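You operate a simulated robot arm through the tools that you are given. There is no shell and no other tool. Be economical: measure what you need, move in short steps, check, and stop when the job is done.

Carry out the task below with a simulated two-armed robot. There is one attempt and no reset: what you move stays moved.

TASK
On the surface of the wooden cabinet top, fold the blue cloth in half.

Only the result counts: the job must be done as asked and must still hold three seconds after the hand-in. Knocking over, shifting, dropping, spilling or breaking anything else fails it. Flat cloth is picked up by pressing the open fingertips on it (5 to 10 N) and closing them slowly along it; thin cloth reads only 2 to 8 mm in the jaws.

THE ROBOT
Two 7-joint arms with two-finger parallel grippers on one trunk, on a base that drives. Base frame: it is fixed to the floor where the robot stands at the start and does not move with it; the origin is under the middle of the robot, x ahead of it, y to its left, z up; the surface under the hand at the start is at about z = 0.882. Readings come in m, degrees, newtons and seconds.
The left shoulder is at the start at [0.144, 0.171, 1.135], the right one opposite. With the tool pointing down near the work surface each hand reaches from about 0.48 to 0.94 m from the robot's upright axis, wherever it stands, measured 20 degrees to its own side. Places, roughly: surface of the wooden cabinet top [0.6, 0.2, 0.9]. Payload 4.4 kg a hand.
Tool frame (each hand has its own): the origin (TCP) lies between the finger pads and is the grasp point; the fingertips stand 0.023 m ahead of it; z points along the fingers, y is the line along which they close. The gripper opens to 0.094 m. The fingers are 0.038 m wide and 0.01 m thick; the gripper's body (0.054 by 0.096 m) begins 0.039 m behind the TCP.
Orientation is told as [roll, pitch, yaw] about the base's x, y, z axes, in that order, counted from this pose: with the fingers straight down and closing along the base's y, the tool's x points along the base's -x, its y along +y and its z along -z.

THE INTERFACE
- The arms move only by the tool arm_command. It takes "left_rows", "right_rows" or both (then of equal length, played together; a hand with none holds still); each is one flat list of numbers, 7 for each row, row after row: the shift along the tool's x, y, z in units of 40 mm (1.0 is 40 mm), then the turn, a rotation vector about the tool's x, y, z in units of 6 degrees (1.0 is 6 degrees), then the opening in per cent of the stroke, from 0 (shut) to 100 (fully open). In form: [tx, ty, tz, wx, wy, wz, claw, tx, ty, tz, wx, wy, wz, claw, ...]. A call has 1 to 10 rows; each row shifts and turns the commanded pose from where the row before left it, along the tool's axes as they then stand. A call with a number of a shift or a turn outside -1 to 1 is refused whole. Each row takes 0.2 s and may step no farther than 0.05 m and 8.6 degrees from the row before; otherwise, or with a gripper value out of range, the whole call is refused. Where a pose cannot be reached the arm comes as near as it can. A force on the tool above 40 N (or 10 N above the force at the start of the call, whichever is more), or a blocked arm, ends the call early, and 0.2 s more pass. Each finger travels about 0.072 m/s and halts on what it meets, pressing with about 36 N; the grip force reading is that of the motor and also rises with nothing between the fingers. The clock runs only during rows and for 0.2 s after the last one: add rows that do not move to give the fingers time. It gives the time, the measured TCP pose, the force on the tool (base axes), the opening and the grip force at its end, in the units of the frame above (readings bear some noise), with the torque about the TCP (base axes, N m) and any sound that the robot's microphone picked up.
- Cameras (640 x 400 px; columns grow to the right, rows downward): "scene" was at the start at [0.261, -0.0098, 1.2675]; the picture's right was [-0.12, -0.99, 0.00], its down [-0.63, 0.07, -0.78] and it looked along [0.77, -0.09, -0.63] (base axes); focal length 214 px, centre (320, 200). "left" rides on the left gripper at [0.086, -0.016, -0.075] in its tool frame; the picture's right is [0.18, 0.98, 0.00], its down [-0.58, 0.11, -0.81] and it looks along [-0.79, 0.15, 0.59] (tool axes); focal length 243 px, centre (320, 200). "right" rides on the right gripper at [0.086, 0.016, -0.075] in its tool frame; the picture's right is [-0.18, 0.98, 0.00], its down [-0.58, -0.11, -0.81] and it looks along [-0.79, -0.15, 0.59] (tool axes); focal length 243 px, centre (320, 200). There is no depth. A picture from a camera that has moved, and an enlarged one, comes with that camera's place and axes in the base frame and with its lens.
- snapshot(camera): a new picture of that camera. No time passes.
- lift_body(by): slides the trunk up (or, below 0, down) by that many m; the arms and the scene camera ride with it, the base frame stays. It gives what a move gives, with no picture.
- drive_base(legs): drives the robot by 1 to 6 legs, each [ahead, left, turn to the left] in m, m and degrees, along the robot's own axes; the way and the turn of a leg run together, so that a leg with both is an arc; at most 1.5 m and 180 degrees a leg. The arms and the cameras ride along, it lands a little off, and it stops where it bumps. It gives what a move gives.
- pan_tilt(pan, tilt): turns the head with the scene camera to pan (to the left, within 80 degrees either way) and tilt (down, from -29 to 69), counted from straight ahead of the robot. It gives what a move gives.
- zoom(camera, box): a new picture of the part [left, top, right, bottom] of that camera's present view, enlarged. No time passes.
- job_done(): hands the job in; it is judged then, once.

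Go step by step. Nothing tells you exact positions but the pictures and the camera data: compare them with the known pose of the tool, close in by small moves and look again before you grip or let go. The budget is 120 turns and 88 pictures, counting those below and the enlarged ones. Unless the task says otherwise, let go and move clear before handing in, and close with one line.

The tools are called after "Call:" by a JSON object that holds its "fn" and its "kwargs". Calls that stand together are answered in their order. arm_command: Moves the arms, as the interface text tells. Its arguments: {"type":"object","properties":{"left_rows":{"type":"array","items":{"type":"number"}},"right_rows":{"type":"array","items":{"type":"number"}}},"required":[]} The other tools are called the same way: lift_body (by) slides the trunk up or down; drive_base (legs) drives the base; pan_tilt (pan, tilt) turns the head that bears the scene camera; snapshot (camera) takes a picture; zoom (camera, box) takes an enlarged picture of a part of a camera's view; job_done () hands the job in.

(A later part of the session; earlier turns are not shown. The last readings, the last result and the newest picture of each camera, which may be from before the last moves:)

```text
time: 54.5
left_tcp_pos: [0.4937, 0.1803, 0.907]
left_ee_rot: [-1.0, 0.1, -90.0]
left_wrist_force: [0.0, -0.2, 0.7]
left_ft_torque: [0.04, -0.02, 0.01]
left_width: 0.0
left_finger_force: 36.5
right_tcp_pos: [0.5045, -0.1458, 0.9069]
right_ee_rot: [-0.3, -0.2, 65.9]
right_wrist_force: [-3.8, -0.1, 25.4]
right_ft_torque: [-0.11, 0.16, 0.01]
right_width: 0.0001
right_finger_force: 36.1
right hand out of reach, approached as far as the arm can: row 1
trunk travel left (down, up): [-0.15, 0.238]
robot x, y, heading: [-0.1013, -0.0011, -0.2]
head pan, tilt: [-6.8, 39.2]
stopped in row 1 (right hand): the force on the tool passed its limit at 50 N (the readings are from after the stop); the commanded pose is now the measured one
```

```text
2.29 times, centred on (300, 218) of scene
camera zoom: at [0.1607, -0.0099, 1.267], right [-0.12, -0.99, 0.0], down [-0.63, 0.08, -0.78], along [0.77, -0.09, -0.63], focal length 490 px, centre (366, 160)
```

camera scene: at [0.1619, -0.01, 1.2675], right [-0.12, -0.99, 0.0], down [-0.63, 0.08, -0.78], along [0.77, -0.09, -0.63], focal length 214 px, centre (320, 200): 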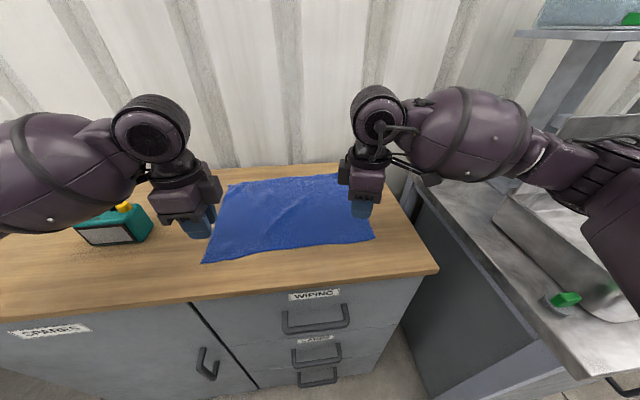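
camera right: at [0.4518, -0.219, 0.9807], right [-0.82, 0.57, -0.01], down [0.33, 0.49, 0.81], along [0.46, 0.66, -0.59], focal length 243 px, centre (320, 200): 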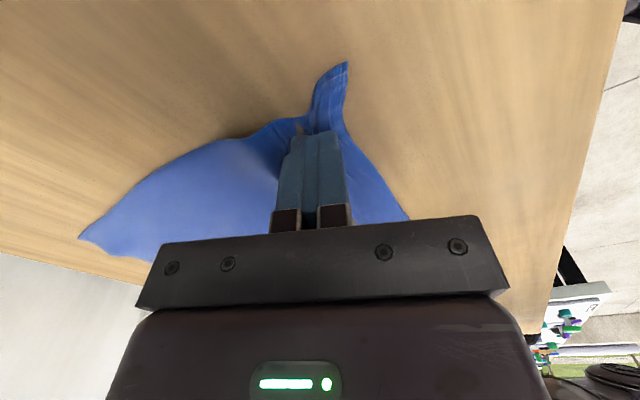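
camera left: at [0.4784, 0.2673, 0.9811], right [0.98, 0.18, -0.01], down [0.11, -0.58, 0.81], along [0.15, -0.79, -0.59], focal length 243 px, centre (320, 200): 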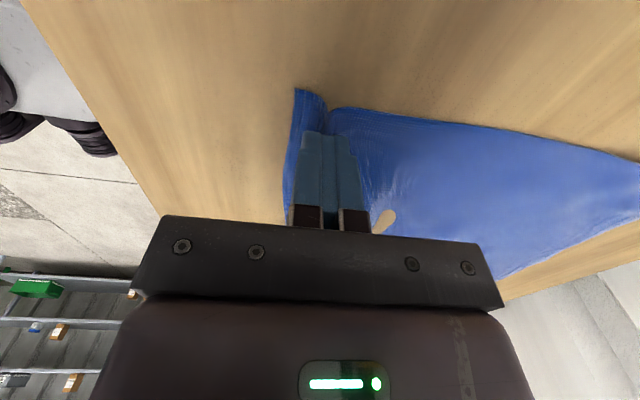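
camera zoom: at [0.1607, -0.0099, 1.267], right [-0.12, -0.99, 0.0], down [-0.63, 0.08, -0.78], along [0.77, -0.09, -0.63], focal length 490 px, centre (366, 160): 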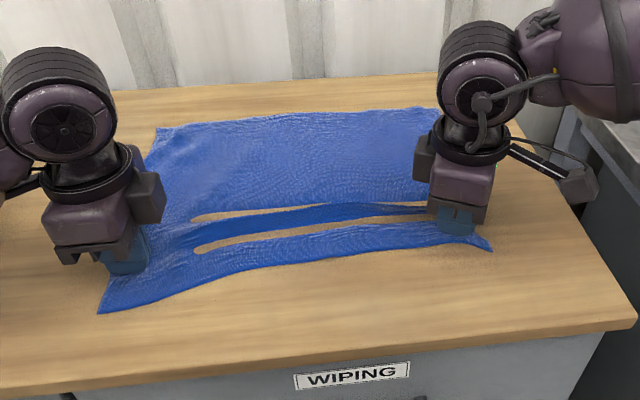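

The cloth rippled between the hands, and the right arm is against its joint limit. I back its yaw off a little while lifting.

Call:
{"fn": "arm_command", "kwargs": {"left_rows": [0, 0, -0.1, 0, 0, 0, 0, 0, 0, -0.2, 0, 0, 0, 0, 0, 0, -0.2, 0, 0, 0, 0, 0, 0, 0, 0, 0, 0, 0], "right_rows": [0, 0, -0.1, 0, 0, 0.2, 0, 0, 0, -0.2, 0, 0, 0.3, 0, 0, 0, -0.2, 0, 0, 0.3, 0, 0, 0, 0, 0, 0, 0, 0]}}

Call:
{"fn": "zoom", "kwargs": {"camera": "scene", "box": [160, 130, 440, 305]}}

```text
time: 55.5
left_tcp_pos: [0.495, 0.18, 0.9269]
left_ee_rot: [-1.0, 0.2, -90.0]
left_wrist_force: [-0.2, 0.1, -0.7]
left_ft_torque: [0.02, 0.01, 0.0]
left_width: 0.0
left_finger_force: 35.7
right_tcp_pos: [0.5056, -0.1489, 0.9241]
right_ee_rot: [0.0, 0.1, 61.1]
right_wrist_force: [-0.1, 1.0, 0.1]
right_ft_torque: [-0.02, 0.03, 0.0]
right_width: 0.0
right_finger_force: 36.0
trunk travel left (down, up): [-0.15, 0.238]
robot x, y, heading: [-0.0971, -0.0024, 0.2]
head pan, tilt: [-6.8, 39.2]
```

```text
2.29 times, centred on (300, 218) of scene
camera zoom: at [0.162, -0.01, 1.2673], right [-0.12, -0.99, 0.0], down [-0.63, 0.08, -0.78], along [0.77, -0.09, -0.63], focal length 490 px, centre (366, 160)
```

zoom: 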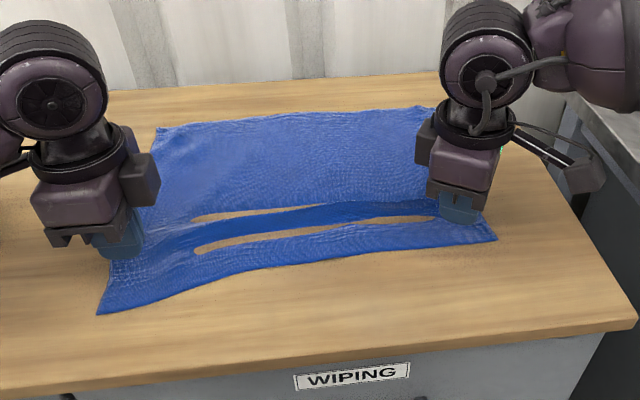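

Nothing is held with this grip. I'll return to the wrist angle that worked, closing along the rim and set deeper, and fold near to far. At the end I'll release in motion slightly above the cloth so the edge swings out flat. First I raise the hands and turn them back.

Call:
{"fn": "arm_command", "kwargs": {"left_rows": [0, 0, -0.8, -0.15, 0, 0, 20, 0, 0, -0.8, 0, 0, 0, 36, 0, 0, 0, 0, 0, -1, 36, 0, 0, 0, 0, 0, -1, 36, 0, 0, 0, 0, 0, -1, 36, 0, 0, 0, 0, 0, -1, 36, 0, 0, 0, 0, 0, -1, 36, 0, 0, 0, 0, 0, -1, 36, 0, 0, 0, 0, 0, -1, 36], "right_rows": [0, 0, -0.8, 0, 0, 0, 20, 0, 0, -0.8, 0, 0, 0, 36, 0, 0, 0, 0, 0, 1, 36, 0, 0, 0, 0, 0, 1, 36, 0, 0, 0, 0, 0, 1, 36, 0, 0, 0, 0, 0, 1, 36, 0, 0, 0, 0, 0, 1, 36, 0, 0, 0, 0, 0, 1, 36, 0, 0, 0, 0, 0, 1, 36]}}

Call:
{"fn": "arm_command", "kwargs": {"left_rows": [0, 0, 0, 0, 0, -1, 36, 0, 0, 0, 0, 0, -1, 36, 0, 0, 0, 0, 0, -1, 36, 0, 0, 0, 0, 0, -1, 36, 0, 0, 0, 0, 0, -1, 36, 0, 0, 0, 0, 0, -1, 36, 0, 0, 0, 0, 0, -1, 36, 0, 0, 0, 0, 0, -1, 36], "right_rows": [0, 0, 0, 0, 0, 1, 36, 0, 0, 0, 0, 0, 1, 36, 0, 0, 0, 0, 0, 1, 36, 0, 0, 0, 0, 0, 0.18, 36, 0, 0, 0, 0, 0, 0, 36, 0, 0, 0, 0, 0, 0, 36, 0, 0, 0, 0, 0, 0, 36, 0, 0, 0, 0, 0, 0, 36]}}

Call:
{"fn": "zoom", "kwargs": {"camera": "scene", "box": [160, 130, 440, 305]}}

```text
time: 57.5
left_tcp_pos: [0.4972, 0.1799, 0.9919]
left_ee_rot: [-0.1, 0.1, -47.9]
left_wrist_force: [0.1, 0.2, 0.2]
left_ft_torque: [-0.02, 0.01, -0.01]
left_width: 0.0335
left_finger_force: 0.0
right_tcp_pos: [0.5049, -0.1467, 0.9878]
right_ee_rot: [-0.1, -0.1, 18.9]
right_wrist_force: [0.3, 0.7, -0.7]
right_ft_torque: [-0.01, -0.03, 0.04]
right_width: 0.0337
right_finger_force: 0.1
trunk travel left (down, up): [-0.15, 0.238]
robot x, y, heading: [-0.0985, 0.0021, -0.1]
head pan, tilt: [-6.8, 39.2]
```

```text
time: 59.3
left_tcp_pos: [0.4964, 0.1788, 0.993]
left_ee_rot: [0.2, -0.1, 0.1]
left_wrist_force: [0.5, 0.2, -0.6]
left_ft_torque: [0.0, -0.02, 0.01]
left_width: 0.0338
left_finger_force: 0.0
right_tcp_pos: [0.505, -0.147, 0.9884]
right_ee_rot: [0.0, -0.1, 0.0]
right_wrist_force: [-0.2, -0.9, -0.5]
right_ft_torque: [0.0, 0.0, -0.01]
right_width: 0.0339
right_finger_force: 0.0
trunk travel left (down, up): [-0.15, 0.238]
robot x, y, heading: [-0.1, -0.0, -0.0]
head pan, tilt: [-6.8, 39.2]
```

```text
2.29 times, centred on (300, 218) of scene
camera zoom: at [0.1618, -0.0101, 1.2674], right [-0.12, -0.99, 0.0], down [-0.63, 0.08, -0.78], along [0.77, -0.09, -0.63], focal length 490 px, centre (366, 160)
```

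zoom: 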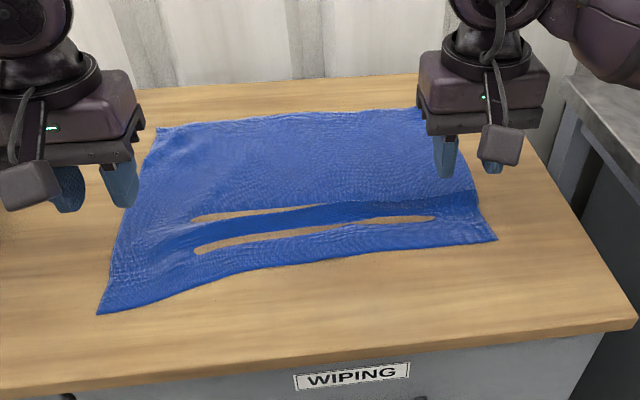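

Hands are back to the normal angle, with near rims at x ≈ 0.446 (left) and 0.480 (right). I lower the jaws onto the rim with deeper overlap.

Call:
{"fn": "arm_command", "kwargs": {"left_rows": [0.35, -0.108, 0.69, 0, 0, 0, 36, 0.35, -0.108, 0.69, 0, 0, 0, 36, 0.35, -0.108, 0.69, 0, 0, 0, 36, 0, 0, 0, 0, 0, 0, 36], "right_rows": [0.142, 0, 0.66, 0, 0, 0, 36, 0.142, 0, 0.66, 0, 0, 0, 36, 0.142, 0, 0.66, 0, 0, 0, 36, 0, 0, 0, 0, 0, 0, 36]}}

Call:
{"fn": "snapshot", "kwargs": {"camera": "left"}}

Call:
{"fn": "snapshot", "kwargs": {"camera": "right"}}

```text
time: 60.3
left_tcp_pos: [0.4532, 0.1672, 0.9102]
left_ee_rot: [0.1, -0.1, -0.1]
left_wrist_force: [0.7, 0.7, 0.7]
left_ft_torque: [0.04, -0.02, 0.0]
left_width: 0.0338
left_finger_force: 0.2
right_tcp_pos: [0.488, -0.1469, 0.9097]
right_ee_rot: [-0.1, -0.2, 0.0]
right_wrist_force: [-0.4, 0.3, 0.5]
right_ft_torque: [-0.02, 0.03, 0.02]
right_width: 0.0339
right_finger_force: 0.0
trunk travel left (down, up): [-0.15, 0.238]
robot x, y, heading: [-0.0979, -0.0015, 0.1]
head pan, tilt: [-6.8, 39.2]
```

```text
24 pictures are left
camera left: at [0.3672, 0.1517, 0.9845], right [-0.18, 0.98, 0.0], down [0.58, 0.11, 0.81], along [0.79, 0.15, -0.59], focal length 243 px, centre (320, 200)
```

left: 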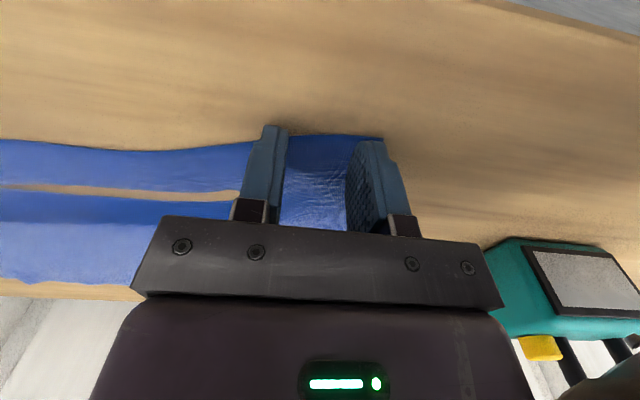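

```text
23 pictures are left
camera right: at [0.4011, -0.1304, 0.9839], right [0.18, 0.98, 0.0], down [0.58, -0.11, 0.81], along [0.79, -0.15, -0.59], focal length 243 px, centre (320, 200)
```

right: 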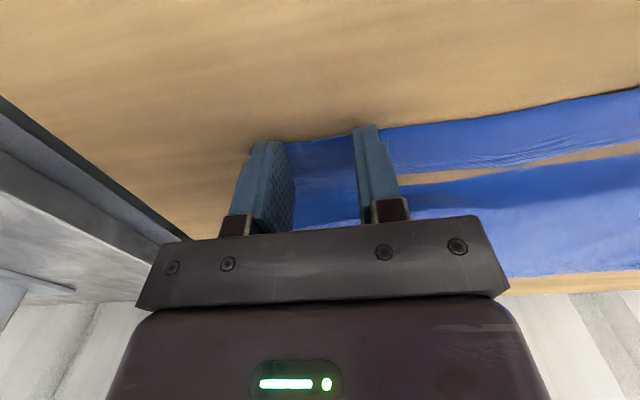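

Both jaws overlap the rim by about 2.5 cm. Now a small shift on the right, then press.

Call:
{"fn": "arm_command", "kwargs": {"left_rows": [-0.1, -0.03, 0, 0, 0, 0, 36, 0, 0, 0.1, 0, 0, 0, 36, 0, 0, 0.03, 0, 0, 0, 36, 0, 0, 0, 0, 0, 0, 36], "right_rows": [-0.08, 0.12, 0, 0, 0, 0, 36, 0, 0, 0.1, 0, 0, 0, 36, 0, 0, 0.03, 0, 0, 0, 36, 0, 0, 0, 0, 0, 0, 36]}}

```text
time: 61.3
left_tcp_pos: [0.4575, 0.1663, 0.9069]
left_ee_rot: [0.1, -0.3, -0.1]
left_wrist_force: [2.4, 3.0, 14.5]
left_ft_torque: [0.08, -0.09, -0.04]
left_width: 0.0338
left_finger_force: 0.1
right_tcp_pos: [0.4904, -0.1427, 0.9067]
right_ee_rot: [0.0, -0.3, -0.1]
right_wrist_force: [2.2, -0.5, 9.4]
right_ft_torque: [0.03, -0.11, 0.03]
right_width: 0.0336
right_finger_force: 0.0
trunk travel left (down, up): [-0.15, 0.238]
robot x, y, heading: [-0.1005, 0.0003, 0.2]
head pan, tilt: [-6.8, 39.2]
```

Well balanced at 14 N and 9 N. I close slowly and lift slightly.

Call:
{"fn": "arm_command", "kwargs": {"left_rows": [0, 0, 0, 0, 0, 0, 31, 0, 0, 0, 0, 0, 0, 27, 0, 0, 0, 0, 0, 0, 23, 0, 0, 0, 0, 0, 0, 19, 0, 0, 0, 0, 0, 0, 15, 0, 0, 0, 0, 0, 0, 11, 0, 0, 0, 0, 0, 0, 6, 0, 0, 0, 0, 0, 0, 0, 0, 0, 0, 0, 0, 0, 0, 0, 0, -0.3, 0, 0, 0, 0], "right_rows": [0, 0, 0, 0, 0, 0, 31, 0, 0, 0, 0, 0, 0, 27, 0, 0, 0, 0, 0, 0, 23, 0, 0, 0, 0, 0, 0, 19, 0, 0, 0, 0, 0, 0, 15, 0, 0, 0, 0, 0, 0, 11, 0, 0, 0, 0, 0, 0, 6, 0, 0, 0, 0, 0, 0, 0, 0, 0, 0, 0, 0, 0, 0, 0, 0, -0.3, 0, 0, 0, 0]}}

```text
time: 63.5
left_tcp_pos: [0.457, 0.1657, 0.9126]
left_ee_rot: [0.3, 0.5, 0.1]
left_wrist_force: [0.7, 0.0, 0.0]
left_ft_torque: [0.01, 0.01, 0.02]
left_width: 0.0021
left_finger_force: 36.2
right_tcp_pos: [0.4911, -0.1421, 0.9108]
right_ee_rot: [-0.1, 0.4, 0.0]
right_wrist_force: [0.7, 0.0, 0.3]
right_ft_torque: [-0.02, 0.0, -0.02]
right_width: 0.0
right_finger_force: 36.2
trunk travel left (down, up): [-0.15, 0.238]
robot x, y, heading: [-0.0985, 0.0008, -0.1]
head pan, tilt: [-6.8, 39.2]
```

The left holds (2.1 mm) and the right missed. I retry the right slightly deeper, with a little more pressure.

Call:
{"fn": "arm_command", "kwargs": {"right_rows": [0, 0, -0.2, 0, 0, 0, 0, -0.15, 0.15, 0, 0, 0, 0, 38, 0, 0, 0, 0, 0, 0, 38, 0, 0, 0, 0, 0, 0, 38, 0, 0, 0.4, 0, 0, 0, 38, 0, 0, 0.1, 0, 0, 0, 38, 0, 0, 0.03, 0, 0, 0, 38, 0, 0, 0, 0, 0, 0, 38]}}

Call:
{"fn": "snapshot", "kwargs": {"camera": "right"}}

```text
time: 65.3
left_tcp_pos: [0.4572, 0.1646, 0.9181]
left_ee_rot: [0.1, -0.1, 0.0]
left_wrist_force: [-0.1, 0.6, -0.1]
left_ft_torque: [-0.01, 0.0, -0.03]
left_width: 0.0017
left_finger_force: 36.4
right_tcp_pos: [0.4973, -0.1366, 0.9069]
right_ee_rot: [0.0, -0.5, 0.0]
right_wrist_force: [5.1, -2.8, 26.1]
right_ft_torque: [-0.08, 0.13, 0.04]
right_width: 0.0357
right_finger_force: 0.1
trunk travel left (down, up): [-0.15, 0.238]
robot x, y, heading: [-0.1007, -0.0015, -0.0]
head pan, tilt: [-6.8, 39.2]
```

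```text
22 pictures are left
camera right: at [0.4103, -0.1199, 0.9802], right [0.18, 0.98, 0.0], down [0.57, -0.11, 0.81], along [0.8, -0.15, -0.58], focal length 243 px, centre (320, 200)
```

right: 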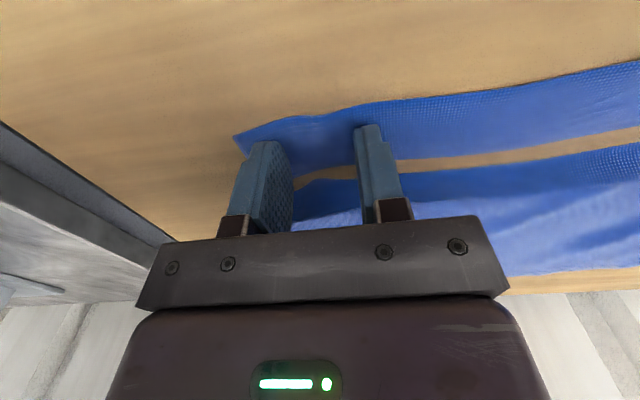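

Call:
{"fn": "arm_command", "kwargs": {"right_rows": [0, 0, -0.2, 0, 0, 0, 38, 0.15, 0.02, 0, 0, 0, 0, 38, 0, 0, 0.18, 0, 0, 0, 38, 0, 0, 0, 0, 0, 0, 38]}}

```text
time: 66.3
left_tcp_pos: [0.4571, 0.164, 0.919]
left_ee_rot: [0.0, -0.1, 0.0]
left_wrist_force: [0.1, -0.1, 0.8]
left_ft_torque: [-0.02, -0.02, -0.01]
left_width: 0.0019
left_finger_force: 35.6
right_tcp_pos: [0.4908, -0.1351, 0.9058]
right_ee_rot: [0.0, -0.3, 0.0]
right_wrist_force: [-2.2, -1.9, 19.5]
right_ft_torque: [-0.08, 0.18, -0.02]
right_width: 0.0354
right_finger_force: 0.0
trunk travel left (down, up): [-0.15, 0.238]
robot x, y, heading: [-0.0994, -0.0009, -0.2]
head pan, tilt: [-6.8, 39.2]
```

Call:
{"fn": "arm_command", "kwargs": {"right_rows": [0, 0, -0.01, 0, 0, 0, 34, 0, 0, 0, 0, 0, 0, 30, 0, 0, 0, 0, 0, 0, 26, 0, 0, 0, 0, 0, 0, 22, 0, 0, 0, 0, 0, 0, 18, 0, 0, 0, 0, 0, 0, 14, 0, 0, 0, 0, 0, 0, 9, 0, 0, 0, 0, 0, 0, 4, 0, 0, 0, 0, 0, 0, 0, 0, 0, 0, 0, 0, 0, 0]}}

Call:
{"fn": "snapshot", "kwargs": {"camera": "right"}}

```text
time: 68.5
left_tcp_pos: [0.4568, 0.1653, 0.9168]
left_ee_rot: [-0.1, -0.1, -0.1]
left_wrist_force: [0.2, -5.4, 0.5]
left_ft_torque: [-0.15, -0.03, -0.04]
left_width: 0.002
left_finger_force: 35.9
right_tcp_pos: [0.4895, -0.135, 0.9071]
right_ee_rot: [0.0, -0.3, -0.1]
right_wrist_force: [-0.4, 8.0, 31.9]
right_ft_torque: [0.17, 0.22, -0.02]
right_width: 0.0021
right_finger_force: 36.0
trunk travel left (down, up): [-0.15, 0.238]
robot x, y, heading: [-0.0981, -0.0002, 0.1]
head pan, tilt: [-6.8, 39.2]
```

```text
21 pictures are left
camera right: at [0.4032, -0.1185, 0.9804], right [0.18, 0.98, 0.0], down [0.58, -0.11, 0.81], along [0.8, -0.15, -0.59], focal length 243 px, centre (320, 200)
```

right: 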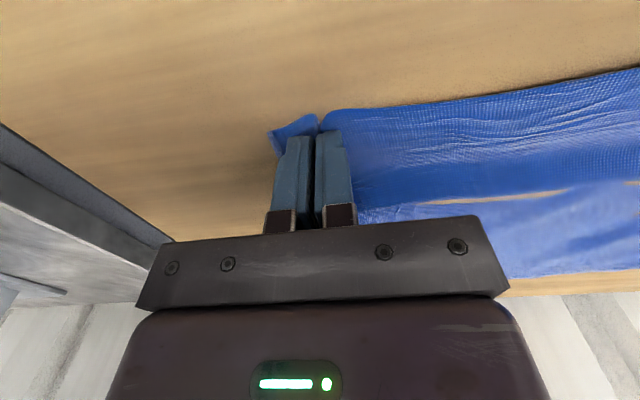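

Both corners are held now (about 2 mm each). I lift in an arc up to above the fold line.

Call:
{"fn": "arm_command", "kwargs": {"left_rows": [0, -0.05, -0.3, 0, 0, 0, 0, -0.25, 0, -0.55, 0, 0, 0, 0, -0.4, 0, -0.55, 0, 0, 0, 0, -0.85, 0, -0.45, 0, 0, 0, 0, -0.85, 0, -0.45, 0, 0, 0, 0, -0.85, 0, -0.4, 0, 0, 0, 0, 0, 0, 0, 0, 0, 0, 0], "right_rows": [0, 0.05, -0.5, 0, 0, 0, 0, -0.25, 0, -0.6, 0, 0, 0, 0, -0.4, 0, -0.55, 0, 0, 0, 0, -0.8, 0, -0.45, 0, 0, 0, 0, -0.8, 0, -0.45, 0, 0, 0, 0, -0.8, 0, -0.4, 0, 0, 0, 0, 0, 0, 0, 0, 0, 0, 0]}}

Call:
{"fn": "snapshot", "kwargs": {"camera": "scene"}}

```text
time: 70.1
left_tcp_pos: [0.5873, 0.1626, 1.0238]
left_ee_rot: [0.1, 0.1, -0.1]
left_wrist_force: [0.1, -0.6, -0.1]
left_ft_torque: [-0.02, 0.0, -0.03]
left_width: 0.0018
left_finger_force: 35.9
right_tcp_pos: [0.6115, -0.1333, 1.0235]
right_ee_rot: [-0.1, 0.0, 0.0]
right_wrist_force: [0.6, -0.1, 0.1]
right_ft_torque: [0.0, 0.0, 0.01]
right_width: 0.0016
right_finger_force: 36.1
trunk travel left (down, up): [-0.15, 0.238]
robot x, y, heading: [-0.0966, 0.0015, -0.3]
head pan, tilt: [-6.8, 39.2]
```

```text
20 pictures are left
camera scene: at [0.1617, -0.0101, 1.2675], right [-0.12, -0.99, 0.0], down [-0.63, 0.08, -0.78], along [0.77, -0.09, -0.63], focal length 214 px, centre (320, 200)
```

scene: 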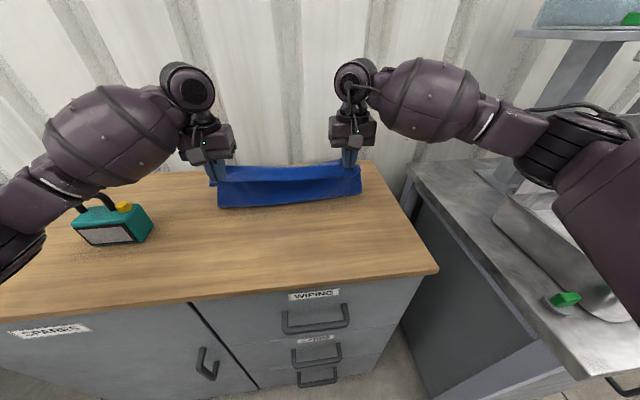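

The lower line of the hanging cloth is at x ≈ 0.63, slightly too far forward. I move back and slightly up to draw the fold line back towards 0.60.

Call:
{"fn": "arm_command", "kwargs": {"left_rows": [0.7, 0, 0.05, 0, 0, 0, 0, 0.7, 0, 0.05, 0, 0, 0, 0, 0, 0, 0, 0, 0, 0, 0, -0.5, 0, -0.15, 0, 0, 0, 0, -0.5, 0, -0.1, 0, 0, 0, 0, 0, 0, 0, 0, 0, 0, 0], "right_rows": [0.7, 0, 0.05, 0, 0, 0, 0, 0.7, 0, 0.05, 0, 0, 0, 0, 0, 0, 0, 0, 0, 0, 0, -0.5, 0, -0.15, 0, 0, 0, 0, -0.5, 0, -0.1, 0, 0, 0, 0, 0, 0, 0, 0, 0, 0, 0]}}

Call:
{"fn": "zoom", "kwargs": {"camera": "scene", "box": [160, 130, 440, 305]}}

```text
time: 71.5
left_tcp_pos: [0.571, 0.1625, 1.0285]
left_ee_rot: [0.1, -0.1, 0.0]
left_wrist_force: [0.1, 0.2, -0.2]
left_ft_torque: [-0.01, -0.02, -0.03]
left_width: 0.0022
left_finger_force: 36.1
right_tcp_pos: [0.5959, -0.1338, 1.0302]
right_ee_rot: [-0.2, 0.0, 0.0]
right_wrist_force: [0.1, 0.1, -0.5]
right_ft_torque: [0.0, 0.0, 0.02]
right_width: 0.0015
right_finger_force: 36.3
trunk travel left (down, up): [-0.15, 0.238]
robot x, y, heading: [-0.1018, 0.0015, -0.1]
head pan, tilt: [-6.8, 39.2]
```

```text
2.29 times, centred on (300, 218) of scene
camera zoom: at [0.1615, -0.0101, 1.2676], right [-0.12, -0.99, 0.0], down [-0.63, 0.08, -0.78], along [0.77, -0.09, -0.63], focal length 490 px, centre (366, 160)
```

zoom: 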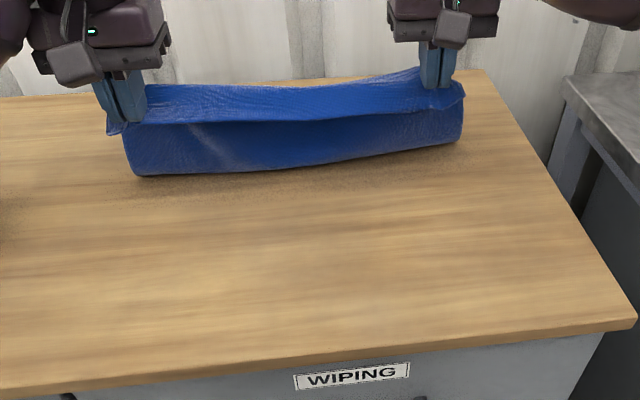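

The fold line is still about 3 cm too far out. I'll lay the cloth back down a bit and come forward again on a lower arc.

Call:
{"fn": "arm_command", "kwargs": {"left_rows": [0.75, 0, 0.8, 0, 0, 0, 0, 0.75, 0, 0.8, 0, 0, 0, 0, 0, 0, 0.1, 0, 0, 0, 0, 0, 0, 0, 0, 0, 0, 0, -0.65, 0, -0.3, 0, 0, 0, 0, -0.65, 0, -0.3, 0, 0, 0, 0, -0.75, 0, -0.1, 0, 0, 0, 0, -0.75, 0, 0, 0, 0, 0, 0, 0, 0, 0, 0, 0, 0, 0], "right_rows": [0.75, 0, 0.8, 0, 0, 0, 0, 0.75, 0, 0.8, 0, 0, 0, 0, 0, 0, 0.1, 0, 0, 0, 0, 0, 0, 0, 0, 0, 0, 0, -0.65, 0, -0.3, 0, 0, 0, 0, -0.65, 0, -0.3, 0, 0, 0, 0, -0.75, 0, -0.1, 0, 0, 0, 0, -0.75, 0, 0, 0, 0, 0, 0, 0, 0, 0, 0, 0, 0, 0]}}

Call:
{"fn": "zoom", "kwargs": {"camera": "scene", "box": [160, 130, 440, 305]}}

```text
time: 73.5
left_tcp_pos: [0.622, 0.1631, 0.991]
left_ee_rot: [0.1, 0.0, 0.1]
left_wrist_force: [-1.3, -1.1, 0.3]
left_ft_torque: [0.0, 0.02, -0.03]
left_width: 0.0019
left_finger_force: 36.0
right_tcp_pos: [0.6488, -0.1338, 0.99]
right_ee_rot: [-0.1, -0.2, 0.0]
right_wrist_force: [0.5, 0.0, -0.6]
right_ft_torque: [-0.01, 0.02, 0.0]
right_width: 0.0016
right_finger_force: 35.8
trunk travel left (down, up): [-0.15, 0.238]
robot x, y, heading: [-0.099, -0.0003, -0.0]
head pan, tilt: [-6.8, 39.2]
```

```text
2.29 times, centred on (300, 218) of scene
camera zoom: at [0.1613, -0.01, 1.2677], right [-0.12, -0.99, 0.0], down [-0.63, 0.08, -0.78], along [0.77, -0.09, -0.63], focal length 490 px, centre (366, 160)
```

zoom: 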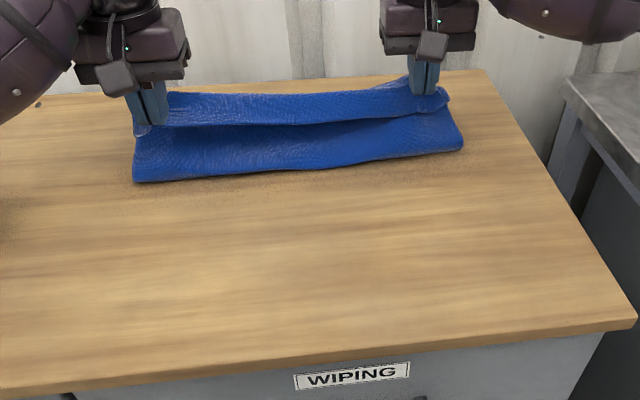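

Call:
{"fn": "snapshot", "kwargs": {"camera": "left"}}

```text
17 pictures are left
camera left: at [0.5364, 0.1471, 1.0646], right [-0.18, 0.98, 0.0], down [0.58, 0.11, 0.81], along [0.79, 0.15, -0.59], focal length 243 px, centre (320, 200)
```

left: 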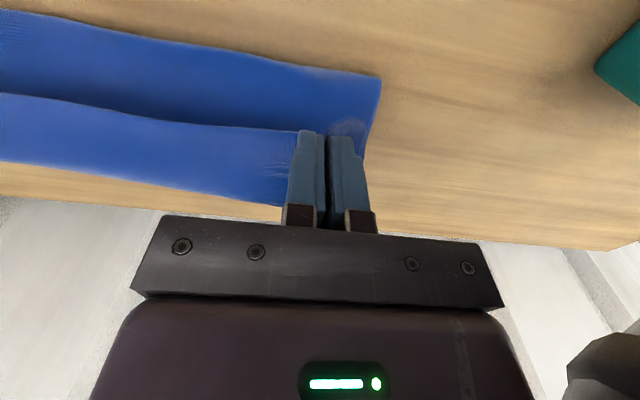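

The fold line is at x ≈ 0.62, and it should be about 0.595. I'll lower the jaws lightly onto the layers and drag back about 3 cm to roll the fold line towards me.

Call:
{"fn": "arm_command", "kwargs": {"left_rows": [0, 0, 0.65, 0, 0, 0, 0, 0, 0, 0.65, 0, 0, 0, 0, 0, 0, 0.62, 0, 0, 0, 0, 0.25, 0, 0, 0, 0, 0, 0, 0.25, 0, 0, 0, 0, 0, 0, 0.25, 0, 0, 0, 0, 0, 0, 0, 0, 0, 0, 0, 0, 0], "right_rows": [0, 0, 0.65, 0, 0, 0, 0, 0, 0, 0.65, 0, 0, 0, 0, 0, 0, 0.62, 0, 0, 0, 0, 0.25, 0, 0, 0, 0, 0, 0, 0.25, 0, 0, 0, 0, 0, 0, 0.25, 0, 0, 0, 0, 0, 0, 0, 0, 0, 0, 0, 0, 0]}}

Call:
{"fn": "zoom", "kwargs": {"camera": "scene", "box": [160, 130, 440, 305]}}

```text
time: 75.1
left_tcp_pos: [0.5918, 0.1634, 0.9137]
left_ee_rot: [0.1, 0.0, 0.0]
left_wrist_force: [-0.3, 0.2, -0.1]
left_ft_torque: [-0.05, 0.02, 0.0]
left_width: 0.0023
left_finger_force: 36.7
right_tcp_pos: [0.6183, -0.134, 0.9123]
right_ee_rot: [0.0, -0.1, 0.0]
right_wrist_force: [0.7, -0.4, 0.7]
right_ft_torque: [0.03, 0.0, -0.01]
right_width: 0.0015
right_finger_force: 36.1
trunk travel left (down, up): [-0.15, 0.238]
robot x, y, heading: [-0.1016, 0.0036, -0.2]
head pan, tilt: [-6.8, 39.2]
```

```text
2.29 times, centred on (300, 218) of scene
camera zoom: at [0.162, -0.01, 1.2674], right [-0.12, -0.99, 0.0], down [-0.63, 0.08, -0.78], along [0.77, -0.09, -0.63], focal length 490 px, centre (366, 160)
```

zoom: 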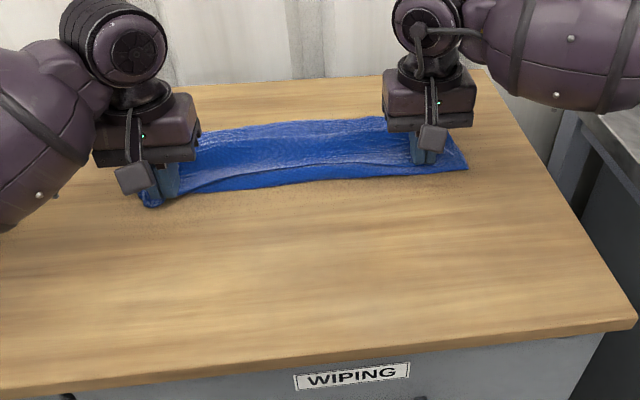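

The fold line is now at x ≈ 0.593, which is right for a half fold. I lift, tilt the fingers back 30° while swinging the rim to the far side, and release in motion.

Call:
{"fn": "arm_command", "kwargs": {"left_rows": [0, 0, -0.75, 0, 1, 0, 0, -0.18, 0, -0.65, 0, 1, 0, 0, -0.465, 0, -0.227, 0, 1, 0, 0, -0.595, 0, -0.193, 0, 1, 0, 0, -0.685, 0, -0.305, 0, 1, 0, 0, -0.883, 0, -0.22, 0, 0, 0, 45, -0.325, 0, -0.1875, 0, 0, 0, 45, 0.375, 0, -0.65, 0, 0, 0, 45, 0.375, 0, -0.65, 0, 0, 0, 45], "right_rows": [0, 0, -0.75, 0, 1, 0, 0, -0.18, 0, -0.65, 0, 1, 0, 0, -0.465, 0, -0.227, 0, 1, 0, 0, -0.595, 0, -0.193, 0, 1, 0, 0, -0.685, 0, -0.305, 0, 1, 0, 0, -0.883, 0, -0.22, 0, 0, 0, 45, -0.325, 0, -0.1875, 0, 0, 0, 45, 0.375, 0, -0.65, 0, 0, 0, 45, 0.375, 0, -0.65, 0, 0, 0, 45]}}

Call:
{"fn": "zoom", "kwargs": {"camera": "scene", "box": [180, 140, 420, 290]}}

```text
time: 77.1
left_tcp_pos: [0.708, 0.1651, 1.03]
left_ee_rot: [0.0, 29.9, 0.0]
left_wrist_force: [0.0, 0.8, -0.4]
left_ft_torque: [-0.02, -0.01, 0.01]
left_width: 0.0423
left_finger_force: 0.1
left hand out of reach, approached as far as the arm can: row 7
right_tcp_pos: [0.7046, -0.1313, 1.0357]
right_ee_rot: [-0.2, 29.6, 0.0]
right_wrist_force: [-0.9, 0.0, 0.9]
right_ft_torque: [-0.02, -0.02, 0.02]
right_width: 0.0423
right_finger_force: 0.1
right hand out of reach, approached as far as the arm can: row 6, 7
trunk travel left (down, up): [-0.15, 0.238]
robot x, y, heading: [-0.0992, -0.0018, 0.3]
head pan, tilt: [-6.8, 39.2]
```

```text
2.67 times, centred on (300, 215) of scene
camera zoom: at [0.1599, -0.0088, 1.2683], right [-0.12, -0.99, 0.0], down [-0.63, 0.07, -0.78], along [0.77, -0.09, -0.63], focal length 572 px, centre (373, 160)
```

zoom: 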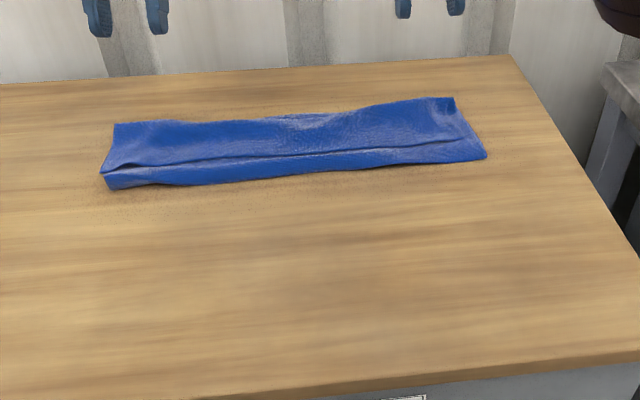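

Call:
{"fn": "zoom", "kwargs": {"camera": "scene", "box": [212, 165, 292, 215]}}

Call:
{"fn": "zoom", "kwargs": {"camera": "scene", "box": [290, 165, 370, 215]}}

```text
8.00 times, centred on (252, 190) of scene
camera zoom: at [0.1599, -0.0088, 1.2683], right [-0.12, -0.99, 0.0], down [-0.63, 0.07, -0.78], along [0.77, -0.09, -0.63], focal length 1716 px, centre (864, 280)
```

zoom: 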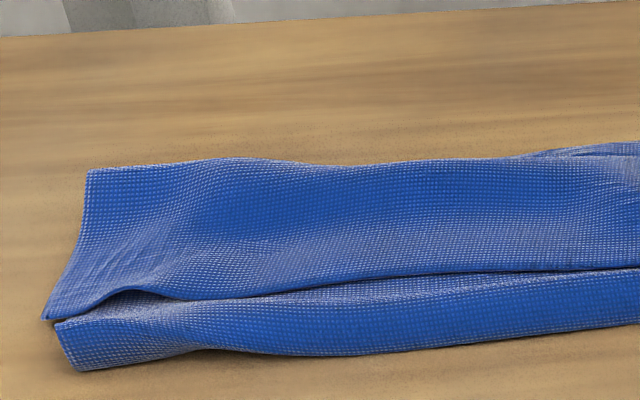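

```text
8.00 times, centred on (330, 190) of scene
camera zoom: at [0.1599, -0.0088, 1.2683], right [-0.12, -0.99, 0.0], down [-0.63, 0.07, -0.78], along [0.77, -0.09, -0.63], focal length 1716 px, centre (240, 280)
```

zoom: 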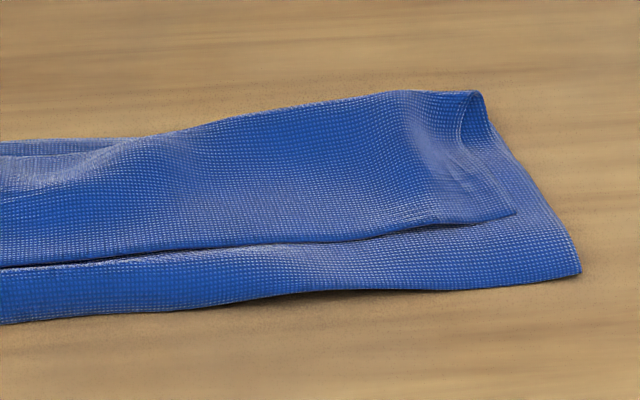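

The rim again lies folded back: the fold line is at about 0.615, the crest at about 0.73, and the rim at about 0.645. The loose flap lies on top, so I can roll it out by pressing closed fingertips on it and dragging away from me. I straighten the hands and go above the flap.

Call:
{"fn": "arm_command", "kwargs": {"left_rows": [0, 0, 0, 0, -1, 0, 10, 0, 0, 0, 0, -1, 0, 0, 0, 0, 0, 0, -1, 0, 0, 0, 0, 0, 0, -1, 0, 0, 0, 0, 0, 0, -1, 0, 0, 0.3, -0.08, 0.87, 0, 0, 0, 0, 0.3, -0.08, 0.87, 0, 0, 0, 0, 0.3, -0.08, 0.87, 0, 0, 0, 0, 0, 0, 0, 0, 0, 0, 0], "right_rows": [0, 0, 0, 0, -1, 0, 10, 0, 0, 0, 0, -1, 0, 0, 0, 0, 0, 0, -1, 0, 0, 0, 0, 0, 0, -1, 0, 0, 0, 0, 0, 0, -1, 0, 0, 0.25, 0.08, 0.91, 0, 0, 0, 0, 0.25, 0.08, 0.91, 0, 0, 0, 0, 0.25, 0.08, 0.91, 0, 0, 0, 0, 0, 0, 0, 0, 0, 0, 0]}}

```text
time: 79.1
left_tcp_pos: [0.673, 0.1556, 0.9249]
left_ee_rot: [0.2, -0.1, 0.0]
left_wrist_force: [0.0, -0.3, -0.5]
left_ft_torque: [0.0, 0.01, 0.04]
left_width: 0.0
left_finger_force: 36.3
right_tcp_pos: [0.677, -0.1215, 0.9241]
right_ee_rot: [-0.1, -0.3, 0.1]
right_wrist_force: [-0.4, -0.5, 0.3]
right_ft_torque: [0.0, 0.02, 0.03]
right_width: 0.0001
right_finger_force: 36.3
trunk travel left (down, up): [-0.15, 0.238]
robot x, y, heading: [-0.1004, 0.001, -0.0]
head pan, tilt: [-6.8, 39.2]
```

Call:
{"fn": "arm_command", "kwargs": {"left_rows": [0, 0, 0.3, 0, 0, 0, 0, 0, 0, 0.06, 0, 0, 0, 0, 0, 0, 0, 0, 0, 0, 0], "right_rows": [0, 0, 0.3, 0, 0, 0, 0, 0, 0, 0.06, 0, 0, 0, 0, 0, 0, 0, 0, 0, 0, 0]}}

```text
time: 79.9
left_tcp_pos: [0.6744, 0.1547, 0.9084]
left_ee_rot: [0.2, 0.0, 0.1]
left_wrist_force: [0.1, 0.2, 1.1]
left_ft_torque: [0.04, -0.02, 0.01]
left_width: 0.0002
left_finger_force: 36.0
right_tcp_pos: [0.6773, -0.1214, 0.9073]
right_ee_rot: [-0.2, -0.2, 0.0]
right_wrist_force: [1.2, -1.0, 1.8]
right_ft_torque: [0.02, -0.02, -0.03]
right_width: 0.0
right_finger_force: 36.0
trunk travel left (down, up): [-0.15, 0.238]
robot x, y, heading: [-0.0995, -0.0008, 0.1]
head pan, tilt: [-6.8, 39.2]
```

Light contact now (1–2 N). I add a hair of pressure and drag 8 cm away from me.

Call:
{"fn": "arm_command", "kwargs": {"left_rows": [0, 0, 0.03, 0, 0, 0, 0, -0.4, 0, 0, 0, 0, 0, 0, -0.4, 0, 0, 0, 0, 0, 0, -0.4, 0, 0, 0, 0, 0, 0, -0.4, 0, 0, 0, 0, 0, 0, -0.4, 0, 0, 0, 0, 0, 0], "right_rows": [0, 0, 0.025, 0, 0, 0, 0, -0.4, 0, 0, 0, 0, 0, 0, -0.4, 0, 0, 0, 0, 0, 0, -0.4, 0, 0, 0, 0, 0, 0, -0.4, 0, 0, 0, 0, 0, 0, -0.4, 0, 0, 0, 0, 0, 0]}}

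Call:
{"fn": "zoom", "kwargs": {"camera": "scene", "box": [200, 140, 400, 265]}}

```text
time: 81.3
left_tcp_pos: [0.7547, 0.154, 0.9076]
left_ee_rot: [-0.1, -0.1, -0.1]
left_wrist_force: [-0.6, -1.0, 7.7]
left_ft_torque: [-0.02, 0.04, -0.01]
left_width: 0.0002
left_finger_force: 35.9
right_tcp_pos: [0.7561, -0.1236, 0.9094]
right_ee_rot: [0.0, -0.3, 0.0]
right_wrist_force: [0.0, 1.1, 2.0]
right_ft_torque: [0.06, 0.0, 0.0]
right_width: 0.0
right_finger_force: 35.9
trunk travel left (down, up): [-0.15, 0.238]
robot x, y, heading: [-0.097, 0.0012, -0.2]
head pan, tilt: [-6.8, 39.2]
```

```text
3.20 times, centred on (300, 202) of scene
camera zoom: at [0.1602, -0.0102, 1.2679], right [-0.12, -0.99, 0.0], down [-0.63, 0.08, -0.78], along [0.77, -0.09, -0.63], focal length 686 px, centre (384, 192)
```

zoom: 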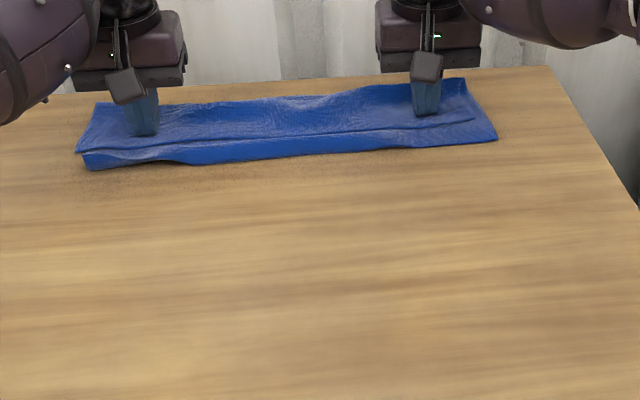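

The whole packet slid instead of unrolling: the cloth grips itself better than the table. New plan: unfold it, then pinch both side edges at mid-length, lift so it hangs folded in half, and lay it down trailing. First I pinch the flap here.

Call:
{"fn": "arm_command", "kwargs": {"left_rows": [0, 0, -0.2, 0, 0, 0, 0, 0, 0.15, 0, 0, 0, 0, 37, 0, 0, 0, 0, 0, 0, 37, 0, 0, 0, 0, 0, 0, 37, 0, 0, 0.2, 0, 0, 0, 37, 0, 0, 0.03, 0, 0, 0, 37, 0, 0, 0, 0, 0, 0, 37], "right_rows": [0, 0, -0.2, 0, 0, 0, 0, 0, 0, 0, 0, 0, 0, 37, 0, 0, 0, 0, 0, 0, 37, 0, 0, 0, 0, 0, 0, 37, 0, 0, 0.2, 0, 0, 0, 37, 0, 0, 0.05, 0, 0, 0, 37, 0, 0, 0, 0, 0, 0, 37]}}

```text
time: 82.9
left_tcp_pos: [0.7529, 0.1601, 0.9077]
left_ee_rot: [0.1, -0.2, -0.1]
left_wrist_force: [2.2, 0.4, 9.3]
left_ft_torque: [0.16, -0.06, -0.05]
left_width: 0.0349
left_finger_force: 0.1
right_tcp_pos: [0.7569, -0.1238, 0.9072]
right_ee_rot: [-0.1, -0.3, -0.1]
right_wrist_force: [0.0, 0.0, 9.0]
right_ft_torque: [-0.06, -0.04, 0.03]
right_width: 0.035
right_finger_force: 0.0
trunk travel left (down, up): [-0.15, 0.238]
robot x, y, heading: [-0.0973, 0.0018, -0.0]
head pan, tilt: [-6.8, 39.2]
```

Call:
{"fn": "arm_command", "kwargs": {"left_rows": [0, 0, 0.01, 0, 0, 0, 33, 0, 0, 0, 0, 0, 0, 29, 0, 0, 0, 0, 0, 0, 25, 0, 0, 0, 0, 0, 0, 21, 0, 0, 0, 0, 0, 0, 17, 0, 0, 0, 0, 0, 0, 13, 0, 0, 0, 0, 0, 0, 8, 0, 0, 0, 0, 0, 0, 3, 0, 0, 0, 0, 0, 0, 0, 0, 0, 0, 0, 0, 0, 0], "right_rows": [0, 0, 0.01, 0, 0, 0, 33, 0, 0, 0, 0, 0, 0, 29, 0, 0, 0, 0, 0, 0, 25, 0, 0, 0, 0, 0, 0, 21, 0, 0, 0, 0, 0, 0, 17, 0, 0, 0, 0, 0, 0, 13, 0, 0, 0, 0, 0, 0, 8, 0, 0, 0, 0, 0, 0, 3, 0, 0, 0, 0, 0, 0, 0, 0, 0, 0, 0, 0, 0, 0]}}

```text
time: 85.1
left_tcp_pos: [0.7524, 0.1597, 0.9086]
left_ee_rot: [0.0, -0.2, -0.2]
left_wrist_force: [2.6, -14.7, 16.6]
left_ft_torque: [-0.31, 0.06, 0.16]
left_width: 0.0095
left_finger_force: 35.8
right_tcp_pos: [0.754, -0.1224, 0.907]
right_ee_rot: [-0.1, -0.3, 0.1]
right_wrist_force: [-0.1, 15.3, 16.5]
right_ft_torque: [0.36, 0.09, -0.06]
right_width: 0.0026
right_finger_force: 35.9
trunk travel left (down, up): [-0.15, 0.238]
robot x, y, heading: [-0.0985, -0.0024, 0.0]
head pan, tilt: [-6.8, 39.2]
```

The right has a single layer (2.6 mm), but the left took several (9.5 mm). I reopen the left and redo it more lightly.

Call:
{"fn": "arm_command", "kwargs": {"left_rows": [0, 0, 0, 0, 0, 0, 20, 0, 0, 0, 0, 0, 0, 37, 0, 0, -0.25, 0, 0, 0, 37, 0, 0, 0, 0, 0, 0, 37, 0, 0, 0.2, 0, 0, 0, 34, 0, 0, 0, 0, 0, 0, 34], "right_rows": [0, 0.1, -0.3, 0, 0, 0, 0, 0, 0.05, 0, 0, 0, 0, 0, 0, 0, 0, 0, 0, 0, 0, 0, 0, 0, 0, 0, 0, 0, 0, 0, 0, 0, 0, 0, 0, 0, 0, 0, 0, 0, 0, 0]}}

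Call:
{"fn": "snapshot", "kwargs": {"camera": "left"}}

```text
time: 86.5
left_tcp_pos: [0.7536, 0.1616, 0.9092]
left_ee_rot: [0.1, -0.2, 0.0]
left_wrist_force: [-0.2, 2.6, 10.2]
left_ft_torque: [0.19, 0.02, 0.02]
left_width: 0.0315
left_finger_force: 0.2
right_tcp_pos: [0.7557, -0.1172, 0.9182]
right_ee_rot: [-0.2, -0.2, -0.1]
right_wrist_force: [0.5, 0.0, 0.4]
right_ft_torque: [0.03, 0.0, 0.0]
right_width: 0.0024
right_finger_force: 36.1
trunk travel left (down, up): [-0.15, 0.238]
robot x, y, heading: [-0.0996, -0.0015, -0.1]
head pan, tilt: [-6.8, 39.2]
```

```text
11 pictures are left
camera left: at [0.6674, 0.1463, 0.9828], right [-0.18, 0.98, 0.0], down [0.58, 0.11, 0.81], along [0.79, 0.15, -0.59], focal length 243 px, centre (320, 200)
```

left: 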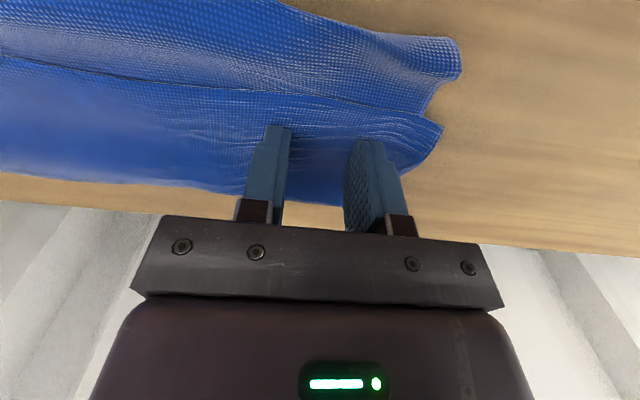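

The jaw sits well on the flap. I ease slightly and close.

Call:
{"fn": "arm_command", "kwargs": {"left_rows": [0, 0, -0.015, 0, 0, 0, 31, 0, 0, 0, 0, 0, 0, 27, 0, 0, 0, 0, 0, 0, 23, 0, 0, -0.01, 0, 0, 0, 19, 0, 0, 0, 0, 0, 0, 15, 0, 0, -0.01, 0, 0, 0, 11, 0, 0, -0.01, 0, 0, 0, 7, 0, 0, -0.02, 0, 0, 0, 3, 0, 0, 0, 0, 0, 0, 0, 0, 0, 0, 0, 0, 0, 0]}}

```text
time: 88.7
left_tcp_pos: [0.7535, 0.1617, 0.9092]
left_ee_rot: [0.1, 0.2, 0.1]
left_wrist_force: [0.4, 1.8, 3.9]
left_ft_torque: [0.05, 0.01, 0.0]
left_width: 0.0
left_finger_force: 35.9
right_tcp_pos: [0.757, -0.1167, 0.917]
right_ee_rot: [-0.1, -0.1, 0.1]
right_wrist_force: [1.3, -0.2, 0.2]
right_ft_torque: [0.0, -0.03, 0.0]
right_width: 0.0023
right_finger_force: 36.0
trunk travel left (down, up): [-0.15, 0.238]
robot x, y, heading: [-0.0997, -0.0023, 0.1]
head pan, tilt: [-6.8, 39.2]
```

Too light this time. I retry the left with intermediate pressure.

Call:
{"fn": "arm_command", "kwargs": {"left_rows": [0, 0, -0.15, 0, 0, 0, 0, 0, 0.05, 0, 0, 0, 0, 37, 0, 0, 0, 0, 0, 0, 37, 0, 0, 0, 0, 0, 0, 37, 0, 0, 0.2, 0, 0, 0, 37, 0, 0, 0.03, 0, 0, 0, 37, 0, 0, 0, 0, 0, 0, 37]}}

```text
time: 90.3
left_tcp_pos: [0.7544, 0.1618, 0.9081]
left_ee_rot: [0.1, 0.0, 0.0]
left_wrist_force: [-0.4, 0.7, 9.0]
left_ft_torque: [0.11, 0.03, -0.01]
left_width: 0.0346
left_finger_force: 0.0
right_tcp_pos: [0.7558, -0.117, 0.9178]
right_ee_rot: [-0.1, -0.2, 0.0]
right_wrist_force: [-0.2, -0.3, 0.3]
right_ft_torque: [0.01, 0.02, 0.02]
right_width: 0.0023
right_finger_force: 36.0
trunk travel left (down, up): [-0.15, 0.238]
robot x, y, heading: [-0.0969, 0.0011, 0.1]
head pan, tilt: [-6.8, 39.2]
```

Call:
{"fn": "arm_command", "kwargs": {"left_rows": [0, 0, 0, 0.04, 0, 0, 33, 0, 0, 0, 0, 0, 0, 29, 0, 0, 0, 0, 0, 0, 25, 0, 0, 0, 0, 0, 0, 21, 0, 0, 0, 0, 0, 0, 17, 0, 0, 0, 0, 0, 0, 13, 0, 0, 0, 0, 0, 0, 8, 0, 0, 0, 0, 0, 0, 3, 0, 0, 0, 0, 0, 0, 0, 0, 0, 0, 0, 0, 0, 0]}}

```text
time: 92.5
left_tcp_pos: [0.7538, 0.1621, 0.908]
left_ee_rot: [-0.1, -0.1, 0.0]
left_wrist_force: [0.4, 2.2, 15.4]
left_ft_torque: [0.12, 0.04, 0.01]
left_width: 0.0002
left_finger_force: 36.3
right_tcp_pos: [0.7557, -0.1166, 0.9183]
right_ee_rot: [-0.1, -0.3, 0.0]
right_wrist_force: [0.6, 0.0, -0.4]
right_ft_torque: [0.01, -0.01, 0.05]
right_width: 0.0025
right_finger_force: 36.0
trunk travel left (down, up): [-0.15, 0.238]
robot x, y, heading: [-0.0984, -0.0001, -0.3]
head pan, tilt: [-6.8, 39.2]
```

The outer finger carried the load, so the inner one slipped. I level the left the other way and press about 13 N.

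Call:
{"fn": "arm_command", "kwargs": {"left_rows": [0, 0, -0.15, -0.12, 0, 0, 0, 0, 0.02, 0, 0, 0, 0, 38, 0, 0, 0, 0, 0, 0, 38, 0, 0, 0, 0, 0, 0, 38, 0, 0, 0.15, 0, 0, 0, 38, 0, 0, 0.02, 0, 0, 0, 38, 0, 0, 0, 0, 0, 0, 38]}}

```text
time: 94.1
left_tcp_pos: [0.7543, 0.1629, 0.9084]
left_ee_rot: [0.7, -0.3, 0.0]
left_wrist_force: [0.4, -0.3, 11.3]
left_ft_torque: [0.02, 0.03, -0.01]
left_width: 0.0357
left_finger_force: 0.1
right_tcp_pos: [0.7564, -0.1157, 0.9179]
right_ee_rot: [-0.1, -0.2, -0.1]
right_wrist_force: [-0.3, 0.4, -0.3]
right_ft_torque: [0.02, -0.01, -0.01]
right_width: 0.0024
right_finger_force: 35.9
trunk travel left (down, up): [-0.15, 0.238]
robot x, y, heading: [-0.0987, -0.0019, 0.1]
head pan, tilt: [-6.8, 39.2]
```

Call:
{"fn": "arm_command", "kwargs": {"left_rows": [0, 0, 0.01, 0, 0, 0, 34, 0, 0, 0, 0, 0, 0, 30, 0, 0, 0, 0, 0, 0, 26, 0, 0, 0, 0, 0, 0, 22, 0, 0, 0, 0, 0, 0, 18, 0, 0, 0, 0, 0, 0, 14, 0, 0, 0, 0, 0, 0, 9, 0, 0, 0, 0, 0, 0, 4, 0, 0, 0, 0, 0, 0, 0, 0, 0, 0, 0, 0, 0, 0]}}

```text
time: 96.3
left_tcp_pos: [0.7531, 0.1635, 0.9094]
left_ee_rot: [0.6, -0.2, 0.0]
left_wrist_force: [4.4, 2.3, 25.1]
left_ft_torque: [0.21, -0.04, 0.0]
left_width: 0.0096
left_finger_force: 35.7
right_tcp_pos: [0.7557, -0.1168, 0.9192]
right_ee_rot: [-0.1, -0.2, 0.0]
right_wrist_force: [0.3, 0.4, -0.1]
right_ft_torque: [0.01, -0.01, 0.0]
right_width: 0.0026
right_finger_force: 36.7
trunk travel left (down, up): [-0.15, 0.238]
robot x, y, heading: [-0.0956, -0.0018, -0.1]
head pan, tilt: [-6.8, 39.2]
```

Several layers again on the left. I'll release the left and unfold with the right hand alone, which has a clean single layer, pulling its corner up and toward me.

Call:
{"fn": "arm_command", "kwargs": {"left_rows": [0, 0, 0, 0, 0, 0, 20, 0, 0, 0, 0.1, 0, 0, 37, 0, 0, -0.5, 0, 0, 0, 37, 0, 0, -1, 0, 0, 0, 37, 0, 0, -1, 0, 0, 0, 37, 0, 0, 0, 0, 0, 0, 37, 0, 0, 0, 0, 0, 0, 37, 0, 0, 0, 0, 0, 0, 37, 0, 0, 0, 0, 0, 0, 37, 0, 0, 0, 0, 0, 0, 37], "right_rows": [0, 0, 0, 0, 0, 0, 0, 0, 0, 0, 0, 0, 0, 0, 0.2, 0, -0.8, 0, 0, 0, 0, 0.7, 0.1, -0.8, 0, 0, 0, 0, 0.8, 0.1, -0.6, 0, 0, 0, 0, 0.9, 0.1, -0.3, 0, 0, 0, 0, 0.9, 0.1, 0, 0, 0, 0, 0, 0.9, 0, 0.3, 0, 0, 0, 0, 0.9, 0, 0.5, 0, 0, 0, 0, 0.7, 0, 0.6, 0, 0, 0, 0]}}

Call:
{"fn": "snapshot", "kwargs": {"camera": "scene"}}

```text
time: 98.5
left_tcp_pos: [0.7546, 0.1643, 1.0054]
left_ee_rot: [0.1, 0.1, 0.0]
left_wrist_force: [-0.5, 0.3, 0.0]
left_ft_torque: [-0.01, 0.02, 0.02]
left_width: 0.0351
left_finger_force: 0.1
right_tcp_pos: [0.5155, -0.0993, 0.9603]
right_ee_rot: [0.0, -0.1, 0.0]
right_wrist_force: [0.5, 0.3, -0.4]
right_ft_torque: [0.0, -0.01, 0.0]
right_width: 0.0023
right_finger_force: 36.2
trunk travel left (down, up): [-0.15, 0.238]
robot x, y, heading: [-0.1011, 0.0014, 0.1]
head pan, tilt: [-6.8, 39.2]
```

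```text
10 pictures are left
camera scene: at [0.1621, -0.0102, 1.2673], right [-0.12, -0.99, 0.0], down [-0.63, 0.08, -0.78], along [0.77, -0.09, -0.63], focal length 214 px, centre (320, 200)
```

scene: 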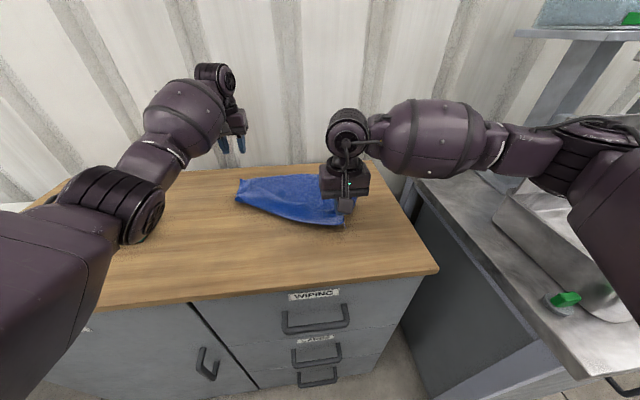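

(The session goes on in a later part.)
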